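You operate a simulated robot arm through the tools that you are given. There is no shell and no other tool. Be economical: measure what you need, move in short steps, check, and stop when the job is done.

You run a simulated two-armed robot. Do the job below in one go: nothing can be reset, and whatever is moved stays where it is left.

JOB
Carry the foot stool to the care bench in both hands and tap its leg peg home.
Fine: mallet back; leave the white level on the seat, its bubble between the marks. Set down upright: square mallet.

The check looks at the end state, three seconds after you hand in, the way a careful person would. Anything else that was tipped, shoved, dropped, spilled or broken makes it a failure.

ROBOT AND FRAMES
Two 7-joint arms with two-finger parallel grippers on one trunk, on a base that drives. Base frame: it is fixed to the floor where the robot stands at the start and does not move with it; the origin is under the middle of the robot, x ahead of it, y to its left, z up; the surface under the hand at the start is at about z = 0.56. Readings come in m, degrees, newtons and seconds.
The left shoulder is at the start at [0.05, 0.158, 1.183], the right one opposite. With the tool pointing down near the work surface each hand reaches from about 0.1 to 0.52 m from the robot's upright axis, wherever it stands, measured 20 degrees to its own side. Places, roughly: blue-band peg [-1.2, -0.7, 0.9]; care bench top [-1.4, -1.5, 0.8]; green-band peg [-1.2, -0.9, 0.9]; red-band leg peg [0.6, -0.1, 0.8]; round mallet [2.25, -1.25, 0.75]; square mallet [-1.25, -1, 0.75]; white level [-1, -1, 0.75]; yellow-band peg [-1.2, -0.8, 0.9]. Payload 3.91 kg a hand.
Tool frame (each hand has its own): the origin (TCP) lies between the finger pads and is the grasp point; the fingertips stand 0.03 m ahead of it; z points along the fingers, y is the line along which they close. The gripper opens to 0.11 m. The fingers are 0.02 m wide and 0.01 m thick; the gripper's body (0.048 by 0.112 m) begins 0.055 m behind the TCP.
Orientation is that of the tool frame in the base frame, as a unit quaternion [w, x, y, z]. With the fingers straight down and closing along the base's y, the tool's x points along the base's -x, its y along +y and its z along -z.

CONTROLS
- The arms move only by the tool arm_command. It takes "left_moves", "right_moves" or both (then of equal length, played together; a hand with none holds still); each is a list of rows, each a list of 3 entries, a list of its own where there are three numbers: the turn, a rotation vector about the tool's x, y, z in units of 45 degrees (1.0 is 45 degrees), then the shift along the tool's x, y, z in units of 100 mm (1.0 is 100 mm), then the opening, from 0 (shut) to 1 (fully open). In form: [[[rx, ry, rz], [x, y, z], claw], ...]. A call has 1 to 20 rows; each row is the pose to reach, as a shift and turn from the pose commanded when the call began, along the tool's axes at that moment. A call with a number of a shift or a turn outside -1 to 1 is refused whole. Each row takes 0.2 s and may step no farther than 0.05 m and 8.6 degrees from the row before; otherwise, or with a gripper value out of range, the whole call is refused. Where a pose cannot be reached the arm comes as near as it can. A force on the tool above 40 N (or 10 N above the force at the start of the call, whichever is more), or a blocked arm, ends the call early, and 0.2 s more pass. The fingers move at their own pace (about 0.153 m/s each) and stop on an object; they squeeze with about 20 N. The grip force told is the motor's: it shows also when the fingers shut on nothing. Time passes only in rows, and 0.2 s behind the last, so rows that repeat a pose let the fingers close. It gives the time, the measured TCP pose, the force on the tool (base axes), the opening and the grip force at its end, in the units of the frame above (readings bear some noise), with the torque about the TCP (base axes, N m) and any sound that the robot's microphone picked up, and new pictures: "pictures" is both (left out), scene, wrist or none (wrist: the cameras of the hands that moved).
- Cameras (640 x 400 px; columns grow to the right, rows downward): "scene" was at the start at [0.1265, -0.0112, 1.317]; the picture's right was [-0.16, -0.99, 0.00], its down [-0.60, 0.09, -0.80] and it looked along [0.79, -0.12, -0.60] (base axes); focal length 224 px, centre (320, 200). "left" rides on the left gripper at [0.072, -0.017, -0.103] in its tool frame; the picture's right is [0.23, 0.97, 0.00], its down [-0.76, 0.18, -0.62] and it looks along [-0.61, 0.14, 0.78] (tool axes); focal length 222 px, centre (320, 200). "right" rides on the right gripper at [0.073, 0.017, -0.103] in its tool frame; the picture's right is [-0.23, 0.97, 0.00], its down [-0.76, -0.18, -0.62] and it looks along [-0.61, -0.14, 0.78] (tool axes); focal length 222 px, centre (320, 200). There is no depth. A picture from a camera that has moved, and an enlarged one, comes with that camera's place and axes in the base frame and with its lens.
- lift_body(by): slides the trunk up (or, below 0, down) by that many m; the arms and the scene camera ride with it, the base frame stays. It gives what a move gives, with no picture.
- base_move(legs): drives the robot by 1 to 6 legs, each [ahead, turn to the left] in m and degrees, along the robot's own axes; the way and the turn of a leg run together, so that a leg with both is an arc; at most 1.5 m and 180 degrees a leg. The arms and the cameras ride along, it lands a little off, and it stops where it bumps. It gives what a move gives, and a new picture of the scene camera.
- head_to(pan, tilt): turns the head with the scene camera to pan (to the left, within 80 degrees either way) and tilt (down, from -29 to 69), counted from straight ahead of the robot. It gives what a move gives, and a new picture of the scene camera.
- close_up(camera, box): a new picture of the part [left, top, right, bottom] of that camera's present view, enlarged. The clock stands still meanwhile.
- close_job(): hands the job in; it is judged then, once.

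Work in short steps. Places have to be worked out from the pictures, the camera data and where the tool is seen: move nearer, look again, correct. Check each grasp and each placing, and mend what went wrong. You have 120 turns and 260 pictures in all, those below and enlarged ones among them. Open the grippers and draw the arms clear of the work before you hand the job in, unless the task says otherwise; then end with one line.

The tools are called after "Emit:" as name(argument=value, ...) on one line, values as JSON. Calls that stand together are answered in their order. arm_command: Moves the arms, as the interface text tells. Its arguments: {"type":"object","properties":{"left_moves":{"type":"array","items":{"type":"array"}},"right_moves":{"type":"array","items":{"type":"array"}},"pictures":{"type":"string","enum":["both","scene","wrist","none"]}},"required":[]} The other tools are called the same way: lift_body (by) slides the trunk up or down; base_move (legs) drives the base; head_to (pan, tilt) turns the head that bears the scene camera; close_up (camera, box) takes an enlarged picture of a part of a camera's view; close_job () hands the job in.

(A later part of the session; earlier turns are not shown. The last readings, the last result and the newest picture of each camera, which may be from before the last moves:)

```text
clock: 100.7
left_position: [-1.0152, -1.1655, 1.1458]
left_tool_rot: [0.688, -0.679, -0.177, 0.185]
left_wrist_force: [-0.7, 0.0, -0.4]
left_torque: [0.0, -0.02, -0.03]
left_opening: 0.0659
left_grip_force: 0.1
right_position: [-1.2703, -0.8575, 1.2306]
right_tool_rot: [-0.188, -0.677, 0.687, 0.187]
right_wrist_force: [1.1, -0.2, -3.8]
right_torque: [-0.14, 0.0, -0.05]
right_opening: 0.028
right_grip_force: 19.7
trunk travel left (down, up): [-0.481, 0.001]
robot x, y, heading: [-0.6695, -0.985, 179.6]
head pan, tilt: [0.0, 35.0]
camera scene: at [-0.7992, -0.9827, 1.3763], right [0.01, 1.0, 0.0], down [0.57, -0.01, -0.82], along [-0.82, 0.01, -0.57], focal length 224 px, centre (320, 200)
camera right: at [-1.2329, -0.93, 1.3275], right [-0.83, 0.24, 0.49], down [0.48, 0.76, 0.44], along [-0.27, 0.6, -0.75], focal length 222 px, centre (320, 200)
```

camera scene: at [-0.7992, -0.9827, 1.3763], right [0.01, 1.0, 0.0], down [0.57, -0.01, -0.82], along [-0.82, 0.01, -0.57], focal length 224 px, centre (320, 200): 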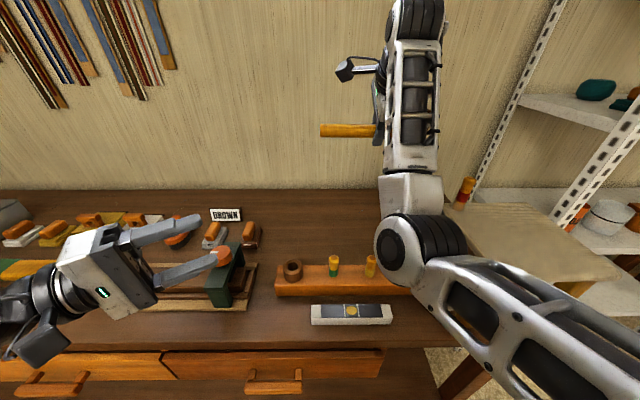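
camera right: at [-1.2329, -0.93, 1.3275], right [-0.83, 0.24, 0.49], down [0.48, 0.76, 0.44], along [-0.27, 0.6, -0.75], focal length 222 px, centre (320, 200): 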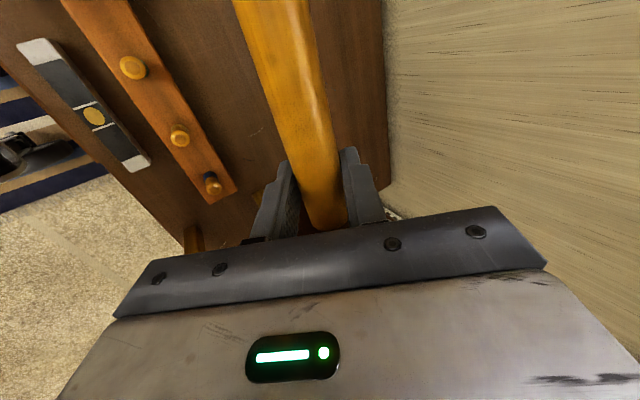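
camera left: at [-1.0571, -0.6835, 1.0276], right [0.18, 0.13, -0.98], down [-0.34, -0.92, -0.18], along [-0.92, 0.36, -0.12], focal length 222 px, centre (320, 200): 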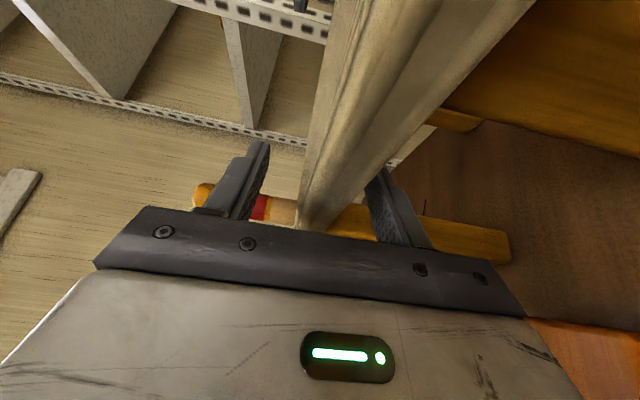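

Peg is at ≈(−1.257, −0.625), top z≈1.118, needing about 23 mm to bring the band to the seat. Swing the mallet over, staying above.

Emit:
arm_command(right_moves=[[[0, 0, 0], [-0.32, -0.06, -0.04], 0], [[0, 0, 0], [-0.64, -0.12, -0.08], 0], [[0, 0, 0], [-0.95, -0.19, -0.11], 0], [[0, 0, 0], [-0.95, -0.19, -0.11], 0]], pictures="none")

Emit:
arm_command(right_moves=[[[0, 0, 0], [-0.35, 0, 0], 0], [[0, 0, 0], [-0.7, 0, 0], 0], [[0, 0, 0], [-0.7, 0, 0], 0]], pictures="both")

```text
clock: 101.7
left_position: [-1.0143, -1.1644, 1.1466]
left_tool_rot: [0.688, -0.679, -0.177, 0.185]
left_wrist_force: [-0.5, 0.3, 0.1]
left_torque: [0.01, -0.01, 0.01]
left_opening: 0.0662
left_grip_force: 0.1
right_position: [-1.2453, -0.7626, 1.2262]
right_tool_rot: [-0.189, -0.676, 0.687, 0.185]
right_wrist_force: [0.8, -0.1, -3.1]
right_torque: [-0.12, -0.05, 0.03]
right_opening: 0.0278
right_grip_force: 19.8
trunk travel left (down, up): [-0.481, 0.001]
robot x, y, heading: [-0.671, -0.9853, 179.3]
head pan, tilt: [0.0, 35.0]
```

```text
clock: 102.5
left_position: [-1.0143, -1.165, 1.146]
left_tool_rot: [0.688, -0.679, -0.176, 0.184]
left_wrist_force: [-0.1, 0.2, -0.2]
left_torque: [0.0, 0.03, -0.01]
left_opening: 0.0658
left_grip_force: 0.0
right_position: [-1.2433, -0.6946, 1.2252]
right_tool_rot: [-0.189, -0.676, 0.688, 0.186]
right_wrist_force: [-0.6, 0.5, -3.4]
right_torque: [-0.16, -0.01, 0.0]
right_opening: 0.0277
right_grip_force: 20.2
trunk travel left (down, up): [-0.481, 0.001]
robot x, y, heading: [-0.6708, -0.9855, 179.5]
head pan, tilt: [0.0, 35.0]
camera scene: at [-0.799, -0.9827, 1.3763], right [0.01, 1.0, 0.0], down [0.57, -0.01, -0.82], along [-0.82, 0.01, -0.57], focal length 224 px, centre (320, 200)
camera right: at [-1.2058, -0.7649, 1.3233], right [-0.83, 0.24, 0.5], down [0.48, 0.76, 0.44], along [-0.27, 0.6, -0.75], focal length 222 px, centre (320, 200)
```

scene: 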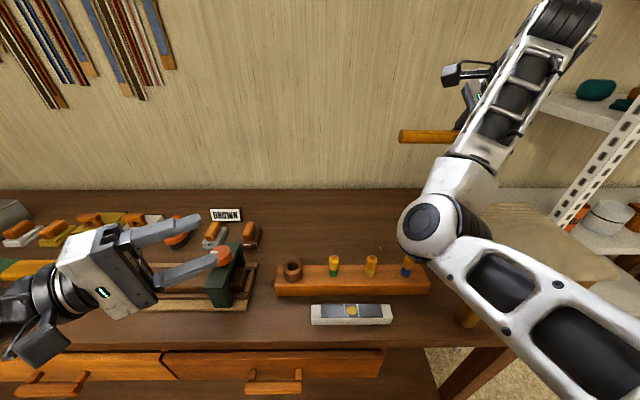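
right: 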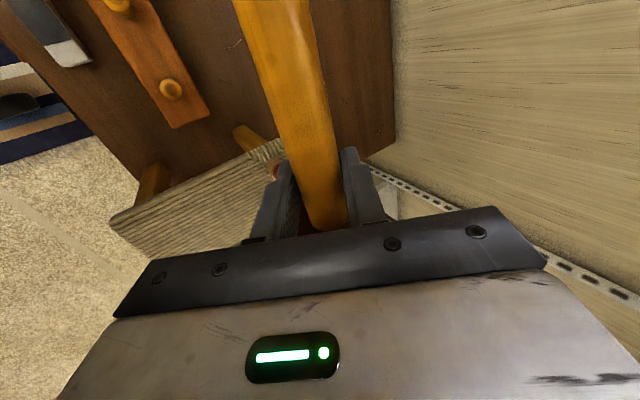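

The red band is visible exactly where predicted, so the head is over the peg. First tap: descend to ~6 mm past the expected contact height and read.

Emit:
arm_command(right_moves=[[[0, 0, 0], [0, -0.102, 0.172], 0], [[0, 0, 0], [0, -0.204, 0.344], 0], [[0, 0, 0], [0, -0.28, 0.473], 0], [[0, 0, 0], [0, -0.204, 0.344], 0]], pictures="wrist")

```text
clock: 103.5
left_position: [-1.0148, -1.1652, 1.1454]
left_tool_rot: [0.688, -0.679, -0.178, 0.184]
left_wrist_force: [-0.6, 0.7, -0.4]
left_torque: [-0.02, 0.0, -0.03]
left_opening: 0.0663
left_grip_force: 0.1
right_position: [-1.2422, -0.6923, 1.187]
right_tool_rot: [-0.188, -0.676, 0.688, 0.185]
right_wrist_force: [0.2, 0.7, -3.5]
right_torque: [-0.15, -0.01, 0.01]
right_opening: 0.0277
right_grip_force: 20.0
trunk travel left (down, up): [-0.481, 0.001]
robot x, y, heading: [-0.6717, -0.9852, 179.7]
head pan, tilt: [0.0, 35.0]
camera right: at [-1.2054, -0.765, 1.285], right [-0.83, 0.24, 0.5], down [0.48, 0.76, 0.44], along [-0.27, 0.6, -0.75], focal length 222 px, centre (320, 200)
```

right: 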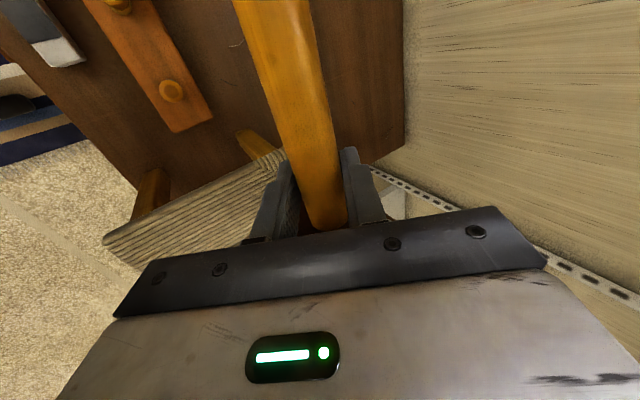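

No contact noticed yet. Descend 20 mm and hold to read the force.

Emit:
arm_command(right_moves=[[[0, 0, 0], [0, -0.05, 0.086], 0], [[0, 0, 0], [0, -0.102, 0.172], 0], [[0, 0, 0], [0, -0.102, 0.172], 0]], pictures="none")

```text
clock: 104.3
left_position: [-1.014, -1.1653, 1.1455]
left_tool_rot: [0.689, -0.679, -0.177, 0.184]
left_wrist_force: [0.2, 0.4, -1.4]
left_torque: [0.02, 0.0, 0.01]
left_opening: 0.0661
left_grip_force: 0.0
right_position: [-1.2427, -0.693, 1.1714]
right_tool_rot: [-0.19, -0.676, 0.687, 0.187]
right_wrist_force: [-0.1, 1.2, 5.7]
right_torque: [0.59, 0.1, 0.01]
right_opening: 0.0277
right_grip_force: 20.0
trunk travel left (down, up): [-0.481, 0.001]
robot x, y, heading: [-0.6677, -0.981, 179.7]
head pan, tilt: [0.0, 35.0]
```

Contact found at TCP z≈1.171. Now a real tap: raise 40 mm, strike down quickly ~8 mm past contact, and lift off.

Emit:
arm_command(right_moves=[[[0, 0, 0], [0, 0.1, -0.172], 0], [[0, 0, 0], [0, 0.204, -0.344], 0], [[0, 0, 0], [0, 0.204, -0.344], 0], [[0, 0, 0], [0, -0.041, 0.069], 0], [[0, 0, 0], [0, -0.041, 0.069], 0], [[0, 0, 0], [0, 0.102, -0.172], 0]], pictures="wrist")

```text
clock: 105.7
left_position: [-1.0145, -1.1648, 1.1463]
left_tool_rot: [0.688, -0.679, -0.176, 0.185]
left_wrist_force: [0.2, 0.3, -0.2]
left_torque: [0.0, 0.03, -0.03]
left_opening: 0.066
left_grip_force: 0.1
right_position: [-1.2416, -0.6935, 1.1866]
right_tool_rot: [-0.189, -0.677, 0.687, 0.185]
right_wrist_force: [-0.3, 0.0, -3.7]
right_torque: [-0.11, -0.01, 0.01]
right_opening: 0.0276
right_grip_force: 20.1
trunk travel left (down, up): [-0.481, 0.001]
robot x, y, heading: [-0.6709, -0.9856, 179.4]
head pan, tilt: [0.0, 35.0]
camera right: at [-1.204, -0.7666, 1.2849], right [-0.83, 0.24, 0.49], down [0.48, 0.76, 0.44], along [-0.27, 0.6, -0.75], focal length 222 px, centre (320, 200)
```

right: 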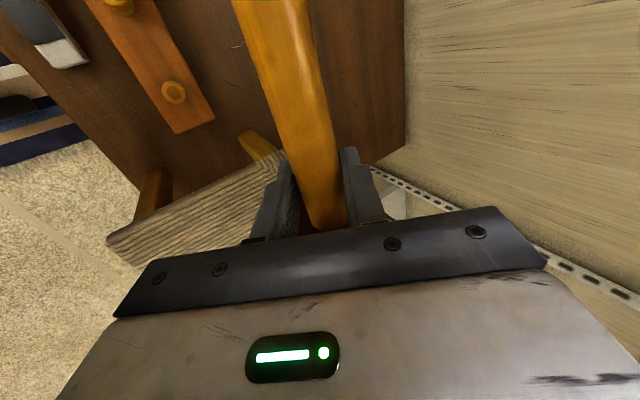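

Probe the contact height again to see whether the peg moved.

Emit:
arm_command(right_moves=[[[0, 0, 0], [0, -0.06, 0.103], 0], [[0, 0, 0], [0, -0.122, 0.206], 0], [[0, 0, 0], [0, -0.122, 0.206], 0]], pictures="none")

```text
clock: 106.5
left_position: [-1.0153, -1.1646, 1.1464]
left_tool_rot: [0.688, -0.679, -0.177, 0.184]
left_wrist_force: [-0.8, -0.3, 0.5]
left_torque: [0.0, 0.01, 0.0]
left_opening: 0.066
left_grip_force: 0.1
right_position: [-1.2416, -0.6948, 1.1627]
right_tool_rot: [-0.188, -0.676, 0.688, 0.186]
right_wrist_force: [0.3, 0.1, -4.1]
right_torque: [-0.16, 0.01, -0.01]
right_opening: 0.0276
right_grip_force: 19.2
trunk travel left (down, up): [-0.481, 0.001]
robot x, y, heading: [-0.6705, -0.984, 179.4]
head pan, tilt: [0.0, 35.0]
```

The peg went down (no contact at 1.163). Next tap: raise 40 mm and strike to ~1.155.

Emit:
arm_command(right_moves=[[[0, 0, 0], [0, 0.1, -0.172], 0], [[0, 0, 0], [0, 0.204, -0.344], 0], [[0, 0, 0], [0, 0.204, -0.344], 0], [[0, 0, 0], [0, -0.041, 0.069], 0], [[0, 0, 0], [0, -0.041, 0.069], 0], [[0, 0, 0], [0, -0.041, 0.069], 0]], pictures="none")

```text
clock: 107.9
left_position: [-1.0132, -1.1653, 1.1474]
left_tool_rot: [0.688, -0.679, -0.177, 0.184]
left_wrist_force: [1.1, -0.5, -0.3]
left_torque: [-0.01, 0.0, 0.0]
left_opening: 0.0662
left_grip_force: 0.0
right_position: [-1.2408, -0.6934, 1.158]
right_tool_rot: [-0.191, -0.676, 0.687, 0.188]
right_wrist_force: [-1.5, 1.0, 4.1]
right_torque: [0.36, 0.16, 0.07]
right_opening: 0.0277
right_grip_force: 19.9
trunk travel left (down, up): [-0.481, 0.001]
robot x, y, heading: [-0.6736, -0.982, 179.2]
head pan, tilt: [0.0, 35.0]
```

Peg is down ~13 mm. Another tap aimed to ~1.150.

Emit:
arm_command(right_moves=[[[0, 0, 0], [0, 0.1, -0.172], 0], [[0, 0, 0], [0, 0.204, -0.344], 0], [[0, 0, 0], [0, 0.204, -0.344], 0], [[0, 0, 0], [0, -0.031, 0.052], 0], [[0, 0, 0], [0, -0.031, 0.052], 0], [[0, 0, 0], [0, -0.031, 0.052], 0]], pictures="none")

Emit:
arm_command(right_moves=[[[0, 0, 0], [0.0, 0.2, -0.35], 0], [[0, 0, 0], [0.3, 0.3, -0.6], 0], [[0, 0, 0], [0.7, 0.3, -0.6], 0], [[0, 0, 0], [1.0, 0.3, -0.6], 0]], pictures="both")

```text
clock: 109.3
left_position: [-1.0148, -1.1644, 1.1461]
left_tool_rot: [0.689, -0.678, -0.177, 0.184]
left_wrist_force: [0.2, 0.5, -0.2]
left_torque: [0.01, 0.01, -0.01]
left_opening: 0.0659
left_grip_force: 0.1
right_position: [-1.2408, -0.6955, 1.1518]
right_tool_rot: [-0.19, -0.676, 0.687, 0.187]
right_wrist_force: [-0.8, 1.4, 6.1]
right_torque: [0.5, 0.21, 0.05]
right_opening: 0.0276
right_grip_force: 20.4
trunk travel left (down, up): [-0.481, 0.001]
robot x, y, heading: [-0.673, -0.9842, 179.5]
head pan, tilt: [0.0, 35.0]
```

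```text
clock: 110.3
left_position: [-1.015, -1.1642, 1.1461]
left_tool_rot: [0.688, -0.679, -0.177, 0.184]
left_wrist_force: [-0.1, 0.4, -1.2]
left_torque: [-0.02, 0.01, -0.03]
left_opening: 0.0659
left_grip_force: 0.1
right_position: [-1.2453, -0.7907, 1.216]
right_tool_rot: [-0.189, -0.675, 0.688, 0.187]
right_wrist_force: [0.8, 0.0, -4.2]
right_torque: [-0.15, -0.02, 0.0]
right_opening: 0.0275
right_grip_force: 19.9
right hand out of reach, approached as far as the arm can: row 4
trunk travel left (down, up): [-0.481, 0.001]
robot x, y, heading: [-0.6695, -0.9869, 179.6]
head pan, tilt: [0.0, 35.0]
camera scene: at [-0.7992, -0.9827, 1.3763], right [0.01, 1.0, 0.0], down [0.57, -0.01, -0.82], along [-0.82, 0.01, -0.57], focal length 224 px, centre (320, 200)
camera right: at [-1.2081, -0.863, 1.3128], right [-0.83, 0.24, 0.5], down [0.48, 0.76, 0.44], along [-0.27, 0.6, -0.75], focal length 222 px, centre (320, 200)
```

scene: 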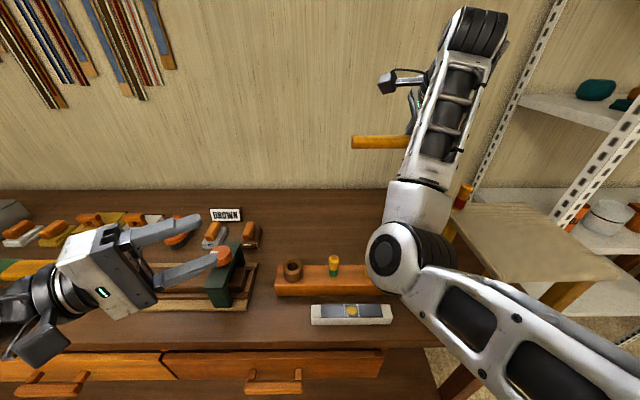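
right: 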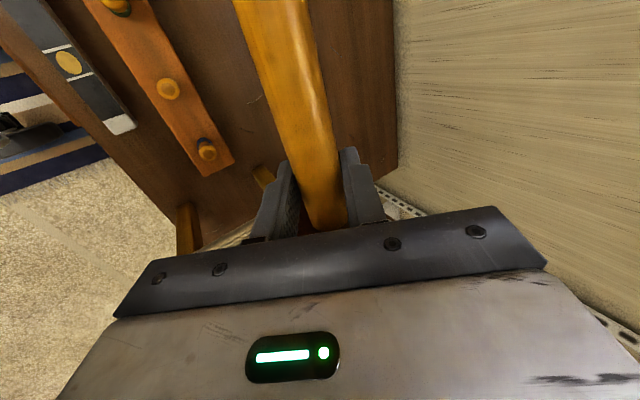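

Emit:
close_up(camera="scene", box=[440, 170, 520, 220])

Emit:
close_up(camera="scene", box=[300, 240, 380, 290])

```text
8.00 times, centred on (480, 195) of scene
camera zoom: at [-0.7992, -0.9827, 1.3763], right [0.01, 1.0, 0.0], down [0.57, -0.01, -0.82], along [-0.82, 0.01, -0.57], focal length 1791 px, centre (-960, 240)
```

zoom: 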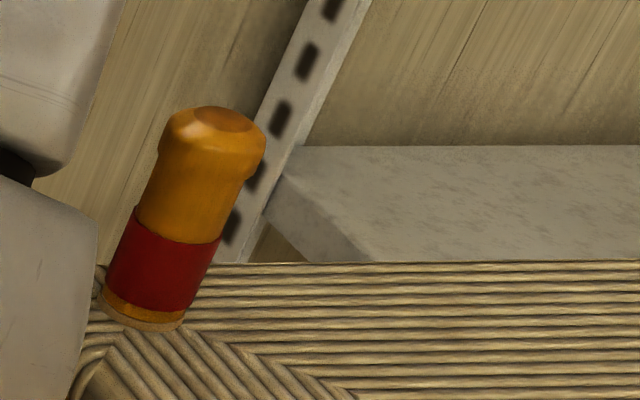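

```text
8.00 times, centred on (340, 265) of scene
camera zoom: at [-0.7992, -0.9827, 1.3763], right [0.01, 1.0, 0.0], down [0.57, -0.01, -0.82], along [-0.82, 0.01, -0.57], focal length 1791 px, centre (160, -320)
```

zoom: 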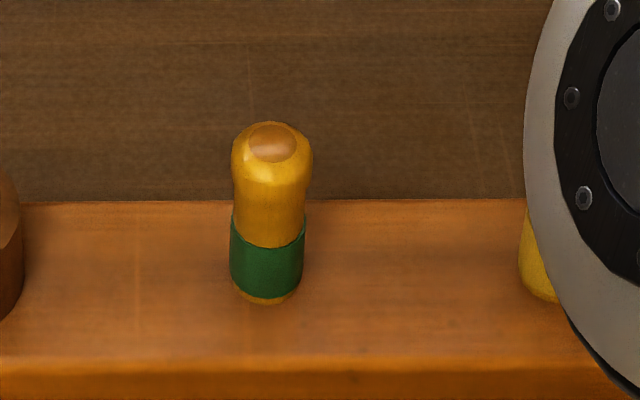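

Nearly home: a sliver of pale tenon (~3 mm) still shows below the collar, unlike the reference pegs. Swing back over for another tap.

Emit:
arm_command(right_moves=[[[0, 0, 0], [-0.32, 0, 0], 0], [[0, 0, 0], [-0.64, 0, 0], 0], [[0, 0, 0], [-0.96, -0.03, 0], 0], [[0, 0, 0], [-0.96, -0.08, 0.17], 0], [[0, 0, 0], [-0.96, -0.08, 0.17], 0]], pictures="none")

```text
clock: 111.5
left_position: [-1.0146, -1.1656, 1.1462]
left_tool_rot: [0.688, -0.679, -0.177, 0.185]
left_wrist_force: [0.3, 0.0, 0.1]
left_torque: [0.0, -0.03, -0.01]
left_opening: 0.0659
left_grip_force: 0.1
right_position: [-1.2428, -0.6934, 1.1958]
right_tool_rot: [-0.189, -0.676, 0.687, 0.186]
right_wrist_force: [-0.3, -0.1, -3.6]
right_torque: [-0.14, -0.02, 0.0]
right_opening: 0.0279
right_grip_force: 20.4
trunk travel left (down, up): [-0.481, 0.001]
robot x, y, heading: [-0.6748, -0.9843, 179.2]
head pan, tilt: [0.0, 35.0]
```

Strike down 50 mm to ~1.146.

Emit:
arm_command(right_moves=[[[0, 0, 0], [0, -0.25, 0.42], 0], [[0, 0, 0], [0, -0.255, 0.43], 0], [[0, 0, 0], [0, -0.255, 0.43], 0]], pictures="none")

```text
clock: 112.3
left_position: [-1.0142, -1.1655, 1.1462]
left_tool_rot: [0.689, -0.679, -0.176, 0.185]
left_wrist_force: [-0.6, -0.4, -0.4]
left_torque: [0.0, -0.02, 0.0]
left_opening: 0.0659
left_grip_force: 0.0
right_position: [-1.2438, -0.6975, 1.1479]
right_tool_rot: [-0.19, -0.676, 0.687, 0.188]
right_wrist_force: [-1.5, -0.4, 2.4]
right_torque: [0.24, 0.12, 0.07]
right_opening: 0.0275
right_grip_force: 20.0
trunk travel left (down, up): [-0.481, 0.001]
robot x, y, heading: [-0.668, -0.9844, 179.7]
head pan, tilt: [0.0, 35.0]
```

Contact now at 1.148. One more tap aimed 4 mm lower to see whether it has seated.

Emit:
arm_command(right_moves=[[[0, 0, 0], [0, 0.1, -0.172], 0], [[0, 0, 0], [0, 0.204, -0.344], 0], [[0, 0, 0], [0, 0.204, -0.344], 0], [[0, 0, 0], [0, -0.015, 0.026], 0], [[0, 0, 0], [0, -0.015, 0.026], 0], [[0, 0, 0], [0, -0.015, 0.026], 0]], pictures="none")

Emit:
arm_command(right_moves=[[[0, 0, 0], [0.0, 0.2, -0.35], 0], [[0, 0, 0], [0.3, 0.3, -0.6], 0], [[0, 0, 0], [0.7, 0.3, -0.65], 0], [[0, 0, 0], [1.0, 0.3, -0.65], 0]], pictures="none")

Emit:
close_up(camera="scene", box=[440, 170, 520, 220])

```text
clock: 113.7
left_position: [-1.0126, -1.166, 1.1463]
left_tool_rot: [0.689, -0.679, -0.176, 0.185]
left_wrist_force: [-0.1, 0.2, 0.0]
left_torque: [-0.02, -0.01, 0.02]
left_opening: 0.066
left_grip_force: 0.1
right_position: [-1.2438, -0.6945, 1.1468]
right_tool_rot: [-0.19, -0.676, 0.687, 0.188]
right_wrist_force: [-1.0, -0.6, 6.4]
right_torque: [0.47, 0.14, 0.03]
right_opening: 0.0275
right_grip_force: 19.5
trunk travel left (down, up): [-0.481, 0.001]
robot x, y, heading: [-0.6709, -0.987, 179.5]
head pan, tilt: [0.0, 35.0]
```

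```text
clock: 114.7
left_position: [-1.0143, -1.1646, 1.1462]
left_tool_rot: [0.688, -0.679, -0.177, 0.184]
left_wrist_force: [0.1, -0.7, -0.1]
left_torque: [-0.04, 0.01, -0.01]
left_opening: 0.0658
left_grip_force: 0.0
right_position: [-1.2459, -0.7956, 1.213]
right_tool_rot: [-0.19, -0.676, 0.687, 0.186]
right_wrist_force: [0.4, 0.4, -3.8]
right_torque: [-0.15, 0.01, 0.0]
right_opening: 0.0277
right_grip_force: 19.6
right hand out of reach, approached as far as the arm can: row 4
trunk travel left (down, up): [-0.481, 0.001]
robot x, y, heading: [-0.6711, -0.9874, 179.7]
head pan, tilt: [0.0, 35.0]
```

```text
8.00 times, centred on (480, 195) of scene
camera zoom: at [-0.7991, -0.9828, 1.3763], right [0.01, 1.0, 0.0], down [0.57, -0.01, -0.82], along [-0.82, 0.01, -0.57], focal length 1791 px, centre (-960, 240)
```

zoom: 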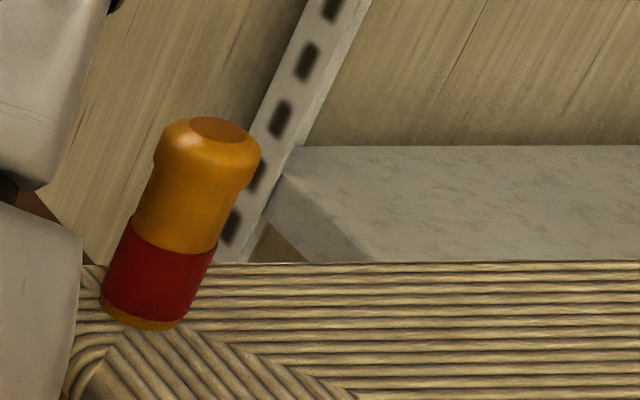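

The collar now sits flush on the seat like the reference pegs. One confirming tap to be sure it's bottomed out.

Emit:
arm_command(right_moves=[[[0, 0, 0], [-0.33, 0, 0], 0], [[0, 0, 0], [-0.66, 0, 0], 0], [[0, 0, 0], [-1.0, -0.03, 0], 0], [[0, 0, 0], [-1.0, -0.11, 0.14], 0], [[0, 0, 0], [-1.0, -0.11, 0.14], 0]], pictures="none")

Emit:
arm_command(right_moves=[[[0, 0, 0], [0, -0.25, 0.42], 0], [[0, 0, 0], [0, -0.28, 0.47], 0], [[0, 0, 0], [0, -0.28, 0.47], 0]], pictures="none")

```text
clock: 115.9
left_position: [-1.0144, -1.1648, 1.1458]
left_tool_rot: [0.689, -0.679, -0.176, 0.185]
left_wrist_force: [0.3, -0.2, 0.0]
left_torque: [0.0, 0.02, 0.0]
left_opening: 0.0659
left_grip_force: 0.2
right_position: [-1.2396, -0.6961, 1.1924]
right_tool_rot: [-0.189, -0.676, 0.688, 0.185]
right_wrist_force: [-0.1, 0.1, -3.9]
right_torque: [-0.13, 0.0, 0.01]
right_opening: 0.0277
right_grip_force: 19.8
trunk travel left (down, up): [-0.481, 0.001]
robot x, y, heading: [-0.6735, -0.9867, 179.6]
head pan, tilt: [0.0, 35.0]
```

```text
clock: 116.7
left_position: [-1.014, -1.1668, 1.1472]
left_tool_rot: [0.689, -0.678, -0.177, 0.185]
left_wrist_force: [-0.1, 0.2, -1.0]
left_torque: [-0.01, 0.01, 0.0]
left_opening: 0.0662
left_grip_force: 0.2
right_position: [-1.2411, -0.6986, 1.1399]
right_tool_rot: [-0.19, -0.676, 0.686, 0.188]
right_wrist_force: [0.4, -6.9, 11.4]
right_torque: [0.6, 0.14, 0.05]
right_opening: 0.0281
right_grip_force: 20.0
trunk travel left (down, up): [-0.481, 0.001]
robot x, y, heading: [-0.6734, -0.9876, 179.8]
head pan, tilt: [0.0, 35.0]
```

It moved to 1.140 with a sideways force — need to look before doing anything more.

Emit:
arm_command(right_moves=[[[0, 0, 0], [0.0, 0.2, -0.35], 0], [[0, 0, 0], [0.3, 0.3, -0.65], 0], [[0, 0, 0], [0.7, 0.34, -0.7], 0], [[0, 0, 0], [1.0, 0.34, -0.7], 0]], pictures="both")

Emit:
close_up(camera="scene", box=[440, 170, 520, 220])

```text
clock: 117.7
left_position: [-1.0146, -1.1671, 1.1464]
left_tool_rot: [0.688, -0.679, -0.177, 0.185]
left_wrist_force: [0.6, 0.2, -0.1]
left_torque: [0.03, -0.02, -0.02]
left_opening: 0.0662
left_grip_force: 0.1
right_position: [-1.2447, -0.7938, 1.2135]
right_tool_rot: [-0.19, -0.676, 0.688, 0.185]
right_wrist_force: [-0.2, -1.7, -5.2]
right_torque: [-0.12, -0.03, 0.05]
right_opening: 0.0275
right_grip_force: 20.2
right hand out of reach, approached as far as the arm can: row 4
trunk travel left (down, up): [-0.481, 0.001]
robot x, y, heading: [-0.6735, -0.9839, 179.5]
head pan, tilt: [0.0, 35.0]
camera scene: at [-0.7991, -0.9826, 1.3763], right [0.01, 1.0, 0.0], down [0.57, -0.01, -0.82], along [-0.82, 0.01, -0.57], focal length 224 px, centre (320, 200)
camera right: at [-1.2083, -0.8651, 1.3112], right [-0.83, 0.24, 0.5], down [0.48, 0.76, 0.44], along [-0.27, 0.6, -0.75], focal length 222 px, centre (320, 200)
```

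scene: 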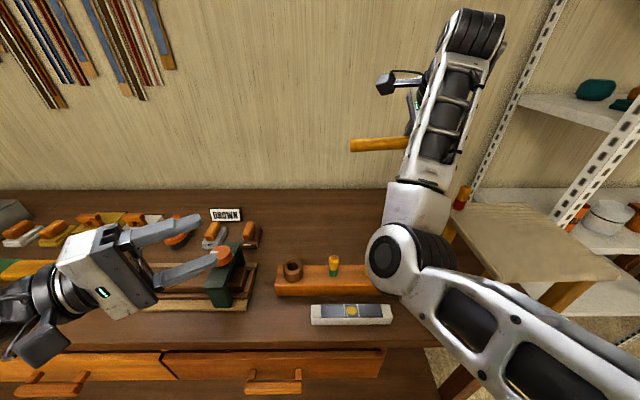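
right: 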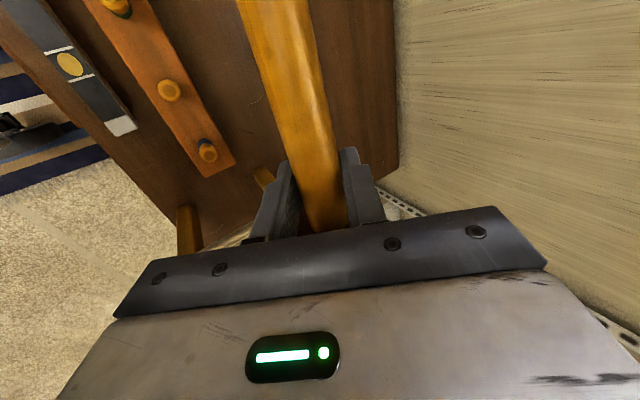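

```text
8.00 times, centred on (480, 195) of scene
camera zoom: at [-0.7991, -0.9826, 1.3763], right [0.01, 1.0, 0.0], down [0.57, -0.01, -0.82], along [-0.82, 0.01, -0.57], focal length 1791 px, centre (-960, 240)
```

zoom: 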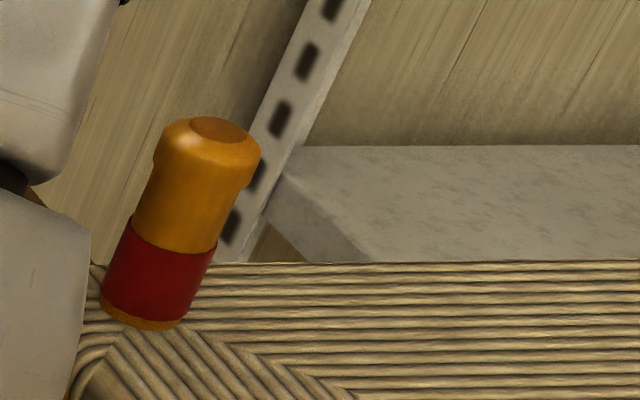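

The peg didn't move: it is fully home. The mallet instead rotated slightly in my grip; measure its tilt.

Emit:
close_up(camera="scene", box=[340, 120, 500, 220])

```text
4.00 times, centred on (420, 170) of scene
camera zoom: at [-0.7991, -0.9826, 1.3763], right [0.01, 1.0, 0.0], down [0.57, -0.01, -0.82], along [-0.82, 0.01, -0.57], focal length 896 px, centre (-80, 320)
```

zoom: 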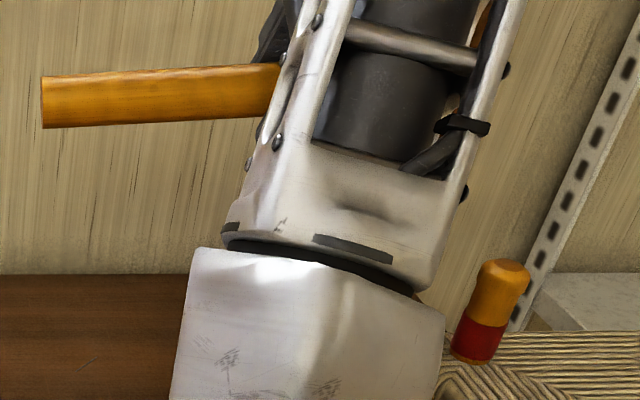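

Handle is tilted about 6.5° around the closing axis (handle end low). I'll counter-rotate the wrist by that while starting the way back, then check it's horizontal.

Emit:
arm_command(right_moves=[[[0, 0.05, 0], [0.3, 0.08, 0.0], 0], [[0, 0.1, 0], [0.6, 0.16, 0.05], 0], [[0, 0.144, 0], [0.95, 0.257, 0.1], 0], [[0, 0.144, 0], [0.95, 0.257, 0.1], 0]], pictures="none")

Emit:
close_up(camera="scene", box=[260, 90, 460, 215])

```text
clock: 118.7
left_position: [-1.0151, -1.1648, 1.1466]
left_tool_rot: [0.689, -0.679, -0.176, 0.184]
left_wrist_force: [-0.8, 0.3, 0.7]
left_torque: [0.02, -0.01, -0.01]
left_opening: 0.066
left_grip_force: 0.0
right_position: [-1.276, -0.8892, 1.2202]
right_tool_rot: [0.228, 0.685, -0.677, -0.147]
right_wrist_force: [0.3, -0.2, -4.3]
right_torque: [-0.16, 0.01, 0.02]
right_opening: 0.0278
right_grip_force: 20.4
trunk travel left (down, up): [-0.481, 0.001]
robot x, y, heading: [-0.6675, -0.9813, 179.5]
head pan, tilt: [0.0, 35.0]
```

```text
3.20 times, centred on (360, 152) of scene
camera zoom: at [-0.799, -0.9821, 1.3763], right [0.01, 1.0, 0.0], down [0.57, -0.01, -0.82], along [-0.82, 0.01, -0.57], focal length 716 px, centre (192, 352)
```

zoom: 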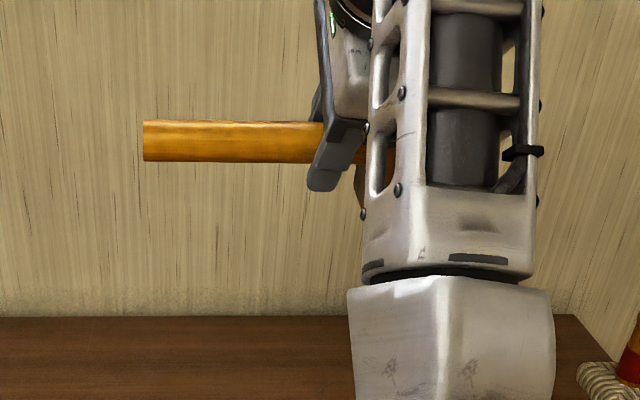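

Handle is horizontal again. Retrace back over the mallet's spot.

Emit:
arm_command(right_moves=[[[0, 0, 0], [0.17, 0.03, 0.25], 0], [[0, 0, 0], [0.33, 0.065, 0.5], 0], [[0, 0, 0], [0.498, 0.097, 0.759], 0], [[0, 0, 0], [0.498, 0.097, 0.759], 0]], pictures="none")

Emit:
arm_command(right_moves=[[[0, 0, 0], [-0.036, -0.13, 0.32], 0], [[0, 0, 0], [-0.072, -0.26, 0.64], 0], [[0, 0, 0], [-0.109, -0.391, 0.959], 0], [[0, 0, 0], [-0.109, -0.391, 0.959], 0]], pictures="none")

```text
clock: 119.7
left_position: [-1.0149, -1.1645, 1.1464]
left_tool_rot: [0.687, -0.68, -0.177, 0.185]
left_wrist_force: [0.0, 0.1, 0.4]
left_torque: [0.0, 0.01, 0.03]
left_opening: 0.0658
left_grip_force: 0.0
right_position: [-1.3181, -0.9471, 1.167]
right_tool_rot: [0.228, 0.685, -0.677, -0.146]
right_wrist_force: [0.6, -1.1, -3.3]
right_torque: [-0.14, 0.01, 0.02]
right_opening: 0.0277
right_grip_force: 20.4
trunk travel left (down, up): [-0.481, 0.001]
robot x, y, heading: [-0.6749, -0.986, 179.3]
head pan, tilt: [0.0, 35.0]
```

```text
clock: 120.7
left_position: [-1.0155, -1.1658, 1.1459]
left_tool_rot: [0.689, -0.679, -0.176, 0.184]
left_wrist_force: [0.1, -0.2, 0.6]
left_torque: [0.01, 0.01, -0.01]
left_opening: 0.066
left_grip_force: 0.1
right_position: [-1.3362, -0.9464, 1.0639]
right_tool_rot: [0.228, 0.685, -0.676, -0.147]
right_wrist_force: [0.3, 0.1, -3.8]
right_torque: [-0.14, -0.01, 0.03]
right_opening: 0.0279
right_grip_force: 19.7
trunk travel left (down, up): [-0.481, 0.001]
robot x, y, heading: [-0.6711, -0.9874, 179.6]
head pan, tilt: [0.0, 35.0]
```

Continue down along the recorded lift path.

Emit:
arm_command(right_moves=[[[0, 0, 0], [-0.034, -0.09, 0.325], 0], [[0, 0, 0], [-0.067, -0.18, 0.65], 0], [[0, 0, 0], [-0.1, -0.268, 0.974], 0], [[0, 0, 0], [-0.1, -0.268, 0.974], 0]], pictures="none")

Emit:
lift_body(by=-0.085)

Emit:
close_up(camera="scene", box=[250, 150, 410, 250])

```text
clock: 121.7
left_position: [-1.0155, -1.1663, 1.1457]
left_tool_rot: [0.688, -0.679, -0.177, 0.183]
left_wrist_force: [0.4, -0.5, -0.5]
left_torque: [0.02, 0.02, -0.01]
left_opening: 0.0661
left_grip_force: 0.0
right_position: [-1.3621, -0.9472, 0.9646]
right_tool_rot: [0.228, 0.685, -0.676, -0.147]
right_wrist_force: [0.0, -0.3, -2.8]
right_torque: [-0.17, -0.03, 0.02]
right_opening: 0.0275
right_grip_force: 20.4
trunk travel left (down, up): [-0.481, 0.001]
robot x, y, heading: [-0.6707, -0.9878, 179.5]
head pan, tilt: [0.0, 35.0]
```

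```text
clock: 122.9
left_position: [-1.0139, -1.1652, 1.0609]
left_tool_rot: [0.689, -0.679, -0.177, 0.185]
left_wrist_force: [0.9, -0.4, 0.3]
left_torque: [-0.01, -0.02, -0.02]
left_opening: 0.0658
left_grip_force: 0.0
right_position: [-1.3624, -0.9461, 0.8811]
right_tool_rot: [0.228, 0.686, -0.676, -0.146]
right_wrist_force: [-0.1, 1.0, -3.8]
right_torque: [-0.15, 0.03, 0.01]
right_opening: 0.0274
right_grip_force: 19.6
trunk travel left (down, up): [-0.396, 0.086]
robot x, y, heading: [-0.6714, -0.981, 179.4]
head pan, tilt: [0.0, 35.0]
```

```text
4.00 times, centred on (330, 200) of scene
camera zoom: at [-0.7989, -0.9824, 1.2913], right [0.01, 1.0, 0.0], down [0.57, -0.01, -0.82], along [-0.82, 0.01, -0.57], focal length 896 px, centre (280, 200)
```

zoom: 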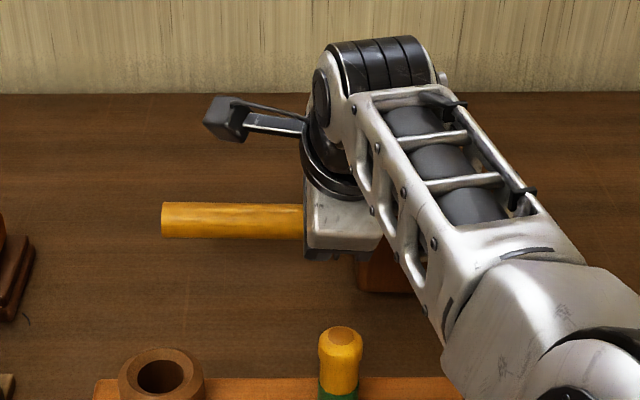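

About 21 mm to go; lower in small steps.

Emit:
lift_body(by=-0.017)

Emit:
lift_body(by=-0.004)

```text
clock: 123.6
left_position: [-1.0137, -1.1653, 1.0445]
left_tool_rot: [0.688, -0.679, -0.177, 0.184]
left_wrist_force: [-0.8, 0.1, 0.4]
left_torque: [0.02, -0.02, 0.02]
left_opening: 0.0662
left_grip_force: 0.1
right_position: [-1.3608, -0.9468, 0.8625]
right_tool_rot: [0.227, 0.685, -0.676, -0.147]
right_wrist_force: [0.4, 0.2, -3.6]
right_torque: [-0.14, 0.05, 0.0]
right_opening: 0.0278
right_grip_force: 20.0
trunk travel left (down, up): [-0.379, 0.103]
robot x, y, heading: [-0.6697, -0.9884, 179.4]
head pan, tilt: [0.0, 35.0]
```

```text
clock: 124.1
left_position: [-1.0142, -1.1658, 1.0405]
left_tool_rot: [0.688, -0.679, -0.177, 0.185]
left_wrist_force: [-0.6, -0.7, 0.7]
left_torque: [-0.03, 0.03, 0.01]
left_opening: 0.0661
left_grip_force: 0.0
right_position: [-1.3617, -0.9473, 0.8602]
right_tool_rot: [0.229, 0.686, -0.675, -0.148]
right_wrist_force: [1.2, -1.2, 1.0]
right_torque: [0.29, -0.23, -0.12]
right_opening: 0.0277
right_grip_force: 20.3
trunk travel left (down, up): [-0.375, 0.107]
robot x, y, heading: [-0.6699, -0.9893, 179.6]
head pan, tilt: [0.0, 35.0]
```

The head is on the bench. Open to the same partial opening, then back out along the fingers.

Emit:
arm_command(right_moves=[[[0, 0, 0], [0, 0, 0], 0.3], [[0, 0, 0], [0, 0, 0], 0.45], [[0, 0, 0], [0, 0, 0], 0.45]], pictures="wrist")

```text
clock: 124.9
left_position: [-1.0145, -1.1658, 1.0412]
left_tool_rot: [0.688, -0.679, -0.177, 0.184]
left_wrist_force: [0.1, -0.4, 0.0]
left_torque: [-0.01, 0.02, -0.03]
left_opening: 0.0659
left_grip_force: 0.0
right_position: [-1.3625, -0.948, 0.8582]
right_tool_rot: [0.228, 0.686, -0.676, -0.147]
right_wrist_force: [-0.1, 0.9, 0.2]
right_torque: [0.01, -0.02, 0.04]
right_opening: 0.0494
right_grip_force: 0.1
trunk travel left (down, up): [-0.375, 0.107]
robot x, y, heading: [-0.6716, -0.9851, 179.4]
head pan, tilt: [0.0, 35.0]
camera right: at [-1.3206, -1.0067, 0.9629], right [-0.85, 0.24, 0.47], down [0.44, 0.82, 0.36], along [-0.3, 0.51, -0.8], focal length 222 px, centre (320, 200)
```

right: 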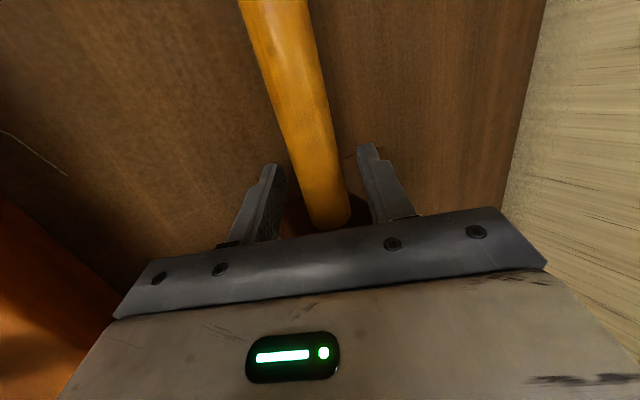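

Released cleanly. Withdraw straight out and up along the original approach line.

Emit:
arm_command(right_moves=[[[0, 0, 0], [0.035, 0, -0.3], 0.45], [[0, 0, 0], [0.075, 0, -0.65], 0.45], [[0, 0, 0], [0.11, 0, -0.98], 0.45], [[0, 0, 0], [0.11, 0, -0.98], 0.45]], pictures="none")

Emit:
lift_body(by=0.1)

Emit:
close_up(camera="scene", box=[230, 130, 470, 280])

```text
clock: 125.9
left_position: [-1.015, -1.1658, 1.0399]
left_tool_rot: [0.688, -0.679, -0.177, 0.185]
left_wrist_force: [-0.3, 0.1, 0.9]
left_torque: [0.02, 0.05, -0.01]
left_opening: 0.0663
left_grip_force: 0.1
right_position: [-1.3105, -0.9474, 0.9424]
right_tool_rot: [0.227, 0.686, -0.675, -0.148]
right_wrist_force: [-0.3, -0.8, -0.9]
right_torque: [0.0, -0.01, -0.02]
right_opening: 0.0494
right_grip_force: 0.0
trunk travel left (down, up): [-0.375, 0.107]
robot x, y, heading: [-0.6703, -0.9869, 179.5]
head pan, tilt: [0.0, 35.0]
```

```text
clock: 127.2
left_position: [-1.0141, -1.1652, 1.1415]
left_tool_rot: [0.689, -0.679, -0.176, 0.184]
left_wrist_force: [0.0, -0.1, 0.4]
left_torque: [-0.01, 0.01, -0.01]
left_opening: 0.066
left_grip_force: 0.1
right_position: [-1.311, -0.9489, 1.0418]
right_tool_rot: [0.227, 0.686, -0.676, -0.147]
right_wrist_force: [-0.3, -1.1, 0.3]
right_torque: [0.01, -0.02, -0.03]
right_opening: 0.0495
right_grip_force: 0.1
trunk travel left (down, up): [-0.475, 0.007]
robot x, y, heading: [-0.6733, -0.9882, 179.6]
head pan, tilt: [0.0, 35.0]
```

```text
2.67 times, centred on (350, 205) of scene
camera zoom: at [-0.7988, -0.9826, 1.3703], right [0.01, 1.0, 0.0], down [0.57, -0.01, -0.82], along [-0.82, 0.01, -0.57], focal length 597 px, centre (240, 187)
```

zoom: 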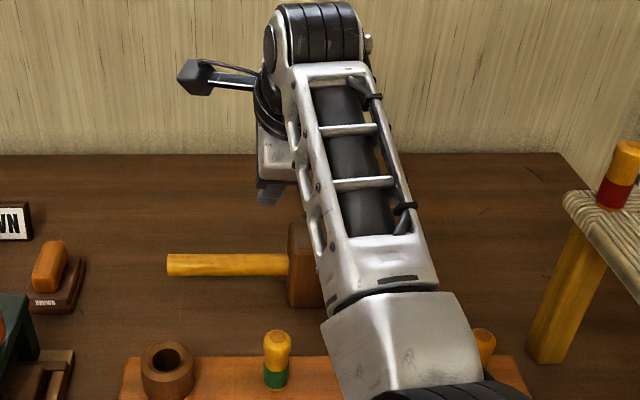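

Mallet is back standing as found. Now the level: rotate the right hand to point straight down (closing along x) while retracting, before shifting the base right.

Emit:
arm_command(right_moves=[[[0.17, -0.035, 0.01], [0.025, -0.16, -0.21], 0.5], [[0.341, -0.07, 0.02], [0.05, -0.32, -0.42], 0.5], [[0.51, -0.106, 0.03], [0.075, -0.48, -0.63], 0.5], [[0.682, -0.141, 0.039], [0.097, -0.65, -0.85], 0.5]], pictures="none")

Emit:
arm_command(right_moves=[[[0, 0, 0], [-0.15, -0.3, 0], 0.6], [[0, 0, 0], [-0.3, -0.6, 0], 0.6], [[0, 0, 0], [-0.5, -0.9, 0], 0.6]], pictures="none")

Emit:
base_move(legs=[[-0.3, 0], [0, -90], [0.26, 0], [0, 90]])

```text
clock: 128.2
left_position: [-1.0151, -1.1656, 1.1399]
left_tool_rot: [0.689, -0.679, -0.177, 0.184]
left_wrist_force: [0.9, 0.1, 0.2]
left_torque: [0.01, -0.04, 0.0]
left_opening: 0.0663
left_grip_force: 0.0
right_position: [-1.2412, -0.9614, 1.0722]
right_tool_rot: [-0.003, -0.703, 0.712, -0.004]
right_wrist_force: [-0.7, 0.6, 0.2]
right_torque: [-0.01, 0.03, 0.0]
right_opening: 0.0549
right_grip_force: 0.1
right hand out of reach, approached as far as the arm can: row 4
trunk travel left (down, up): [-0.475, 0.007]
robot x, y, heading: [-0.6717, -0.9862, 179.5]
head pan, tilt: [0.0, 35.0]
```

```text
clock: 129.0
left_position: [-1.015, -1.1659, 1.1406]
left_tool_rot: [0.688, -0.679, -0.177, 0.184]
left_wrist_force: [0.5, -0.2, -0.1]
left_torque: [-0.03, -0.02, 0.01]
left_opening: 0.0663
left_grip_force: 0.0
right_position: [-1.2373, -0.9356, 1.0466]
right_tool_rot: [-0.004, -0.703, 0.711, -0.003]
right_wrist_force: [-0.5, 0.8, -0.4]
right_torque: [0.03, -0.01, 0.0]
right_opening: 0.0662
right_grip_force: 0.0
right hand out of reach, approached as far as the arm can: row 1, 2, 3
trunk travel left (down, up): [-0.475, 0.007]
robot x, y, heading: [-0.6732, -0.991, 179.7]
head pan, tilt: [0.0, 35.0]
```

```text
clock: 140.3
left_position: [-0.7118, -0.8941, 1.1396]
left_tool_rot: [0.693, -0.683, -0.16, 0.168]
left_wrist_force: [0.5, 1.5, 0.2]
left_torque: [0.0, 0.01, -0.05]
left_opening: 0.066
left_grip_force: 0.1
right_position: [-0.9235, -0.6552, 1.047]
right_tool_rot: [-0.003, -0.685, 0.729, -0.003]
right_wrist_force: [-0.7, -0.2, 0.4]
right_torque: [0.0, -0.01, 0.03]
right_opening: 0.0657
right_grip_force: 0.0
trunk travel left (down, up): [-0.475, 0.007]
robot x, y, heading: [-0.3616, -0.7314, 177.1]
head pan, tilt: [0.0, 35.0]
camera scene: at [-0.4868, -0.7227, 1.3704], right [0.06, 1.0, 0.0], down [0.57, -0.03, -0.82], along [-0.82, 0.05, -0.57], focal length 224 px, centre (320, 200)
```

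scene: 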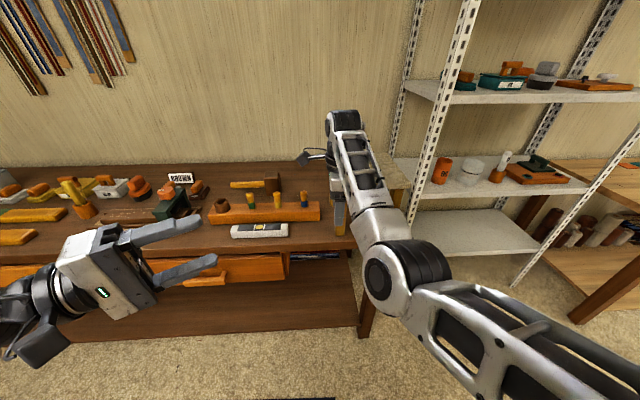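

The tool-down pose hit a reach limit when retracting. I'll test in free air here whether it works lower and more to the right.

Emit:
arm_command(right_moves=[[[0, 0, 0], [-0.2, -0.2, 0.2], 0.6], [[0, 0, 0], [-0.4, -0.4, 0.4], 0.6], [[0, 0, 0], [-0.6, -0.6, 0.6], 0.6], [[0, 0, 0], [-0.8, -0.8, 0.8], 0.6], [[0, 0, 0], [-0.8, -0.8, 0.8], 0.6]], pictures="scene")

```text
clock: 141.5
left_position: [-0.7117, -0.8927, 1.1396]
left_tool_rot: [0.693, -0.683, -0.16, 0.168]
left_wrist_force: [-0.3, -0.8, -0.3]
left_torque: [-0.01, 0.01, 0.01]
left_opening: 0.0661
left_grip_force: 0.0
right_position: [-0.8553, -0.5763, 0.9451]
right_tool_rot: [-0.001, -0.683, 0.73, 0.001]
right_wrist_force: [-1.2, -1.2, 0.0]
right_torque: [-0.01, 0.01, 0.02]
right_opening: 0.0659
right_grip_force: 0.0
right hand out of reach, approached as far as the arm can: row 1, 2, 3, 4, 5
trunk travel left (down, up): [-0.475, 0.007]
robot x, y, heading: [-0.3621, -0.7309, 176.6]
head pan, tilt: [0.0, 35.0]
camera scene: at [-0.487, -0.7226, 1.3703], right [0.06, 1.0, 0.0], down [0.57, -0.03, -0.82], along [-0.82, 0.05, -0.57], focal length 224 px, centre (320, 200)
```

scene: 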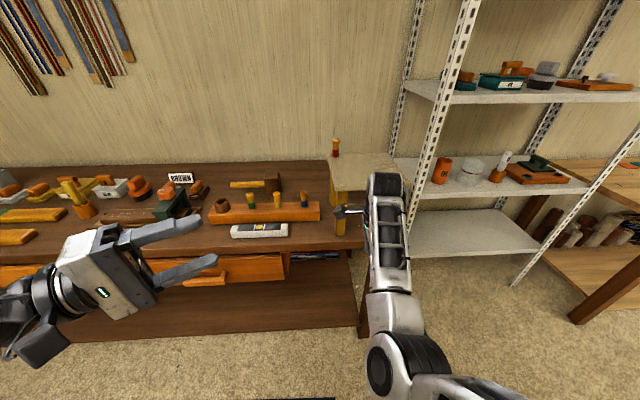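

It works when the hand is lower relative to the shoulder. I'll shift the base back left so the level is straight ahead of the right arm.

Emit:
base_move(legs=[[0, 93], [0.28, 0], [0, -90], [0.28, 0]])

Emit:
close_up(camera="scene", box=[270, 200, 510, 350])

```text
clock: 152.7
left_position: [-1.0031, -1.1837, 1.1397]
left_tool_rot: [0.691, -0.68, -0.169, 0.176]
left_wrist_force: [0.2, 0.5, 0.2]
left_torque: [0.01, 0.02, 0.0]
left_opening: 0.0656
left_grip_force: 0.1
right_position: [-1.1565, -0.87, 0.9481]
right_tool_rot: [-0.003, -0.693, 0.721, 0.0]
right_wrist_force: [1.7, -9.4, -0.3]
right_torque: [-0.31, 0.13, 0.35]
right_opening: 0.0648
right_grip_force: 0.0
trunk travel left (down, up): [-0.475, 0.007]
robot x, y, heading: [-0.6551, -1.0106, 178.1]
head pan, tilt: [0.0, 35.0]
camera scene: at [-0.7829, -1.0055, 1.3704], right [0.03, 1.0, 0.0], down [0.57, -0.02, -0.82], along [-0.82, 0.03, -0.57], focal length 224 px, centre (320, 200)
```

scene: 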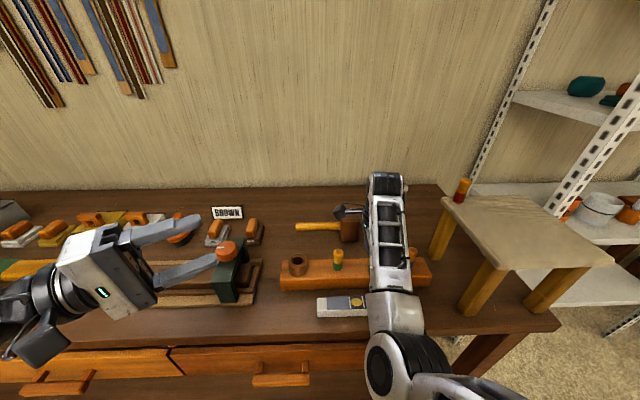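

```text
2.67 times, centred on (390, 275) of scene
camera zoom: at [-0.7829, -1.0055, 1.3704], right [0.03, 1.0, 0.0], down [0.57, -0.02, -0.82], along [-0.82, 0.03, -0.57], focal length 597 px, centre (133, 0)
```

zoom: 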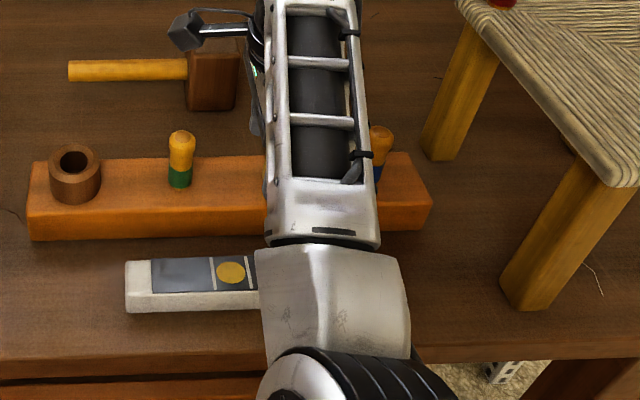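

The right hand shows −9.4 N in y: a fingertip is touching the yellow peg. I relieve it sideways (−y) first, then lift.

Emit:
arm_command(right_moves=[[[0, 0, 0], [0.06, 0, 0], 0.6], [[0, 0, 0], [0.12, 0, 0], 0.6], [[0, 0, 0], [0.15, 0, 0], 0.6]], pictures="wrist")

```text
clock: 153.4
left_position: [-1.0039, -1.1804, 1.1406]
left_tool_rot: [0.691, -0.681, -0.169, 0.177]
left_wrist_force: [-0.4, 0.5, -0.7]
left_torque: [0.01, -0.02, 0.01]
left_opening: 0.0658
left_grip_force: 0.1
right_position: [-1.1574, -0.8779, 0.9463]
right_tool_rot: [-0.001, -0.691, 0.723, 0.002]
right_wrist_force: [0.3, 0.6, 0.1]
right_torque: [-0.02, 0.02, -0.02]
right_opening: 0.0659
right_grip_force: 0.0
trunk travel left (down, up): [-0.475, 0.007]
robot x, y, heading: [-0.6571, -1.0119, 178.2]
head pan, tilt: [0.0, 35.0]
camera right: at [-1.1772, -0.9505, 1.0496], right [-0.96, 0.27, 0.01], down [0.21, 0.75, 0.62], along [0.16, 0.6, -0.78], focal length 222 px, centre (320, 200)
```

right: 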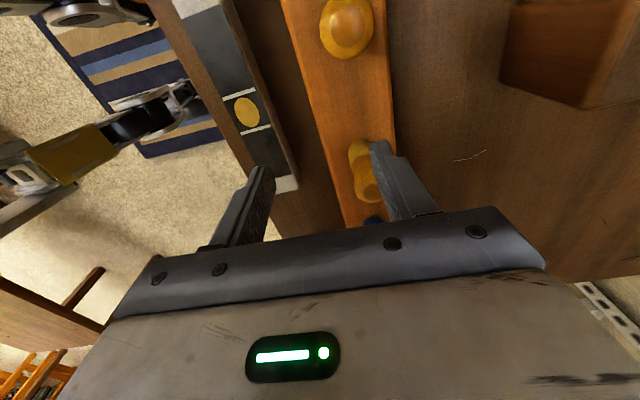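

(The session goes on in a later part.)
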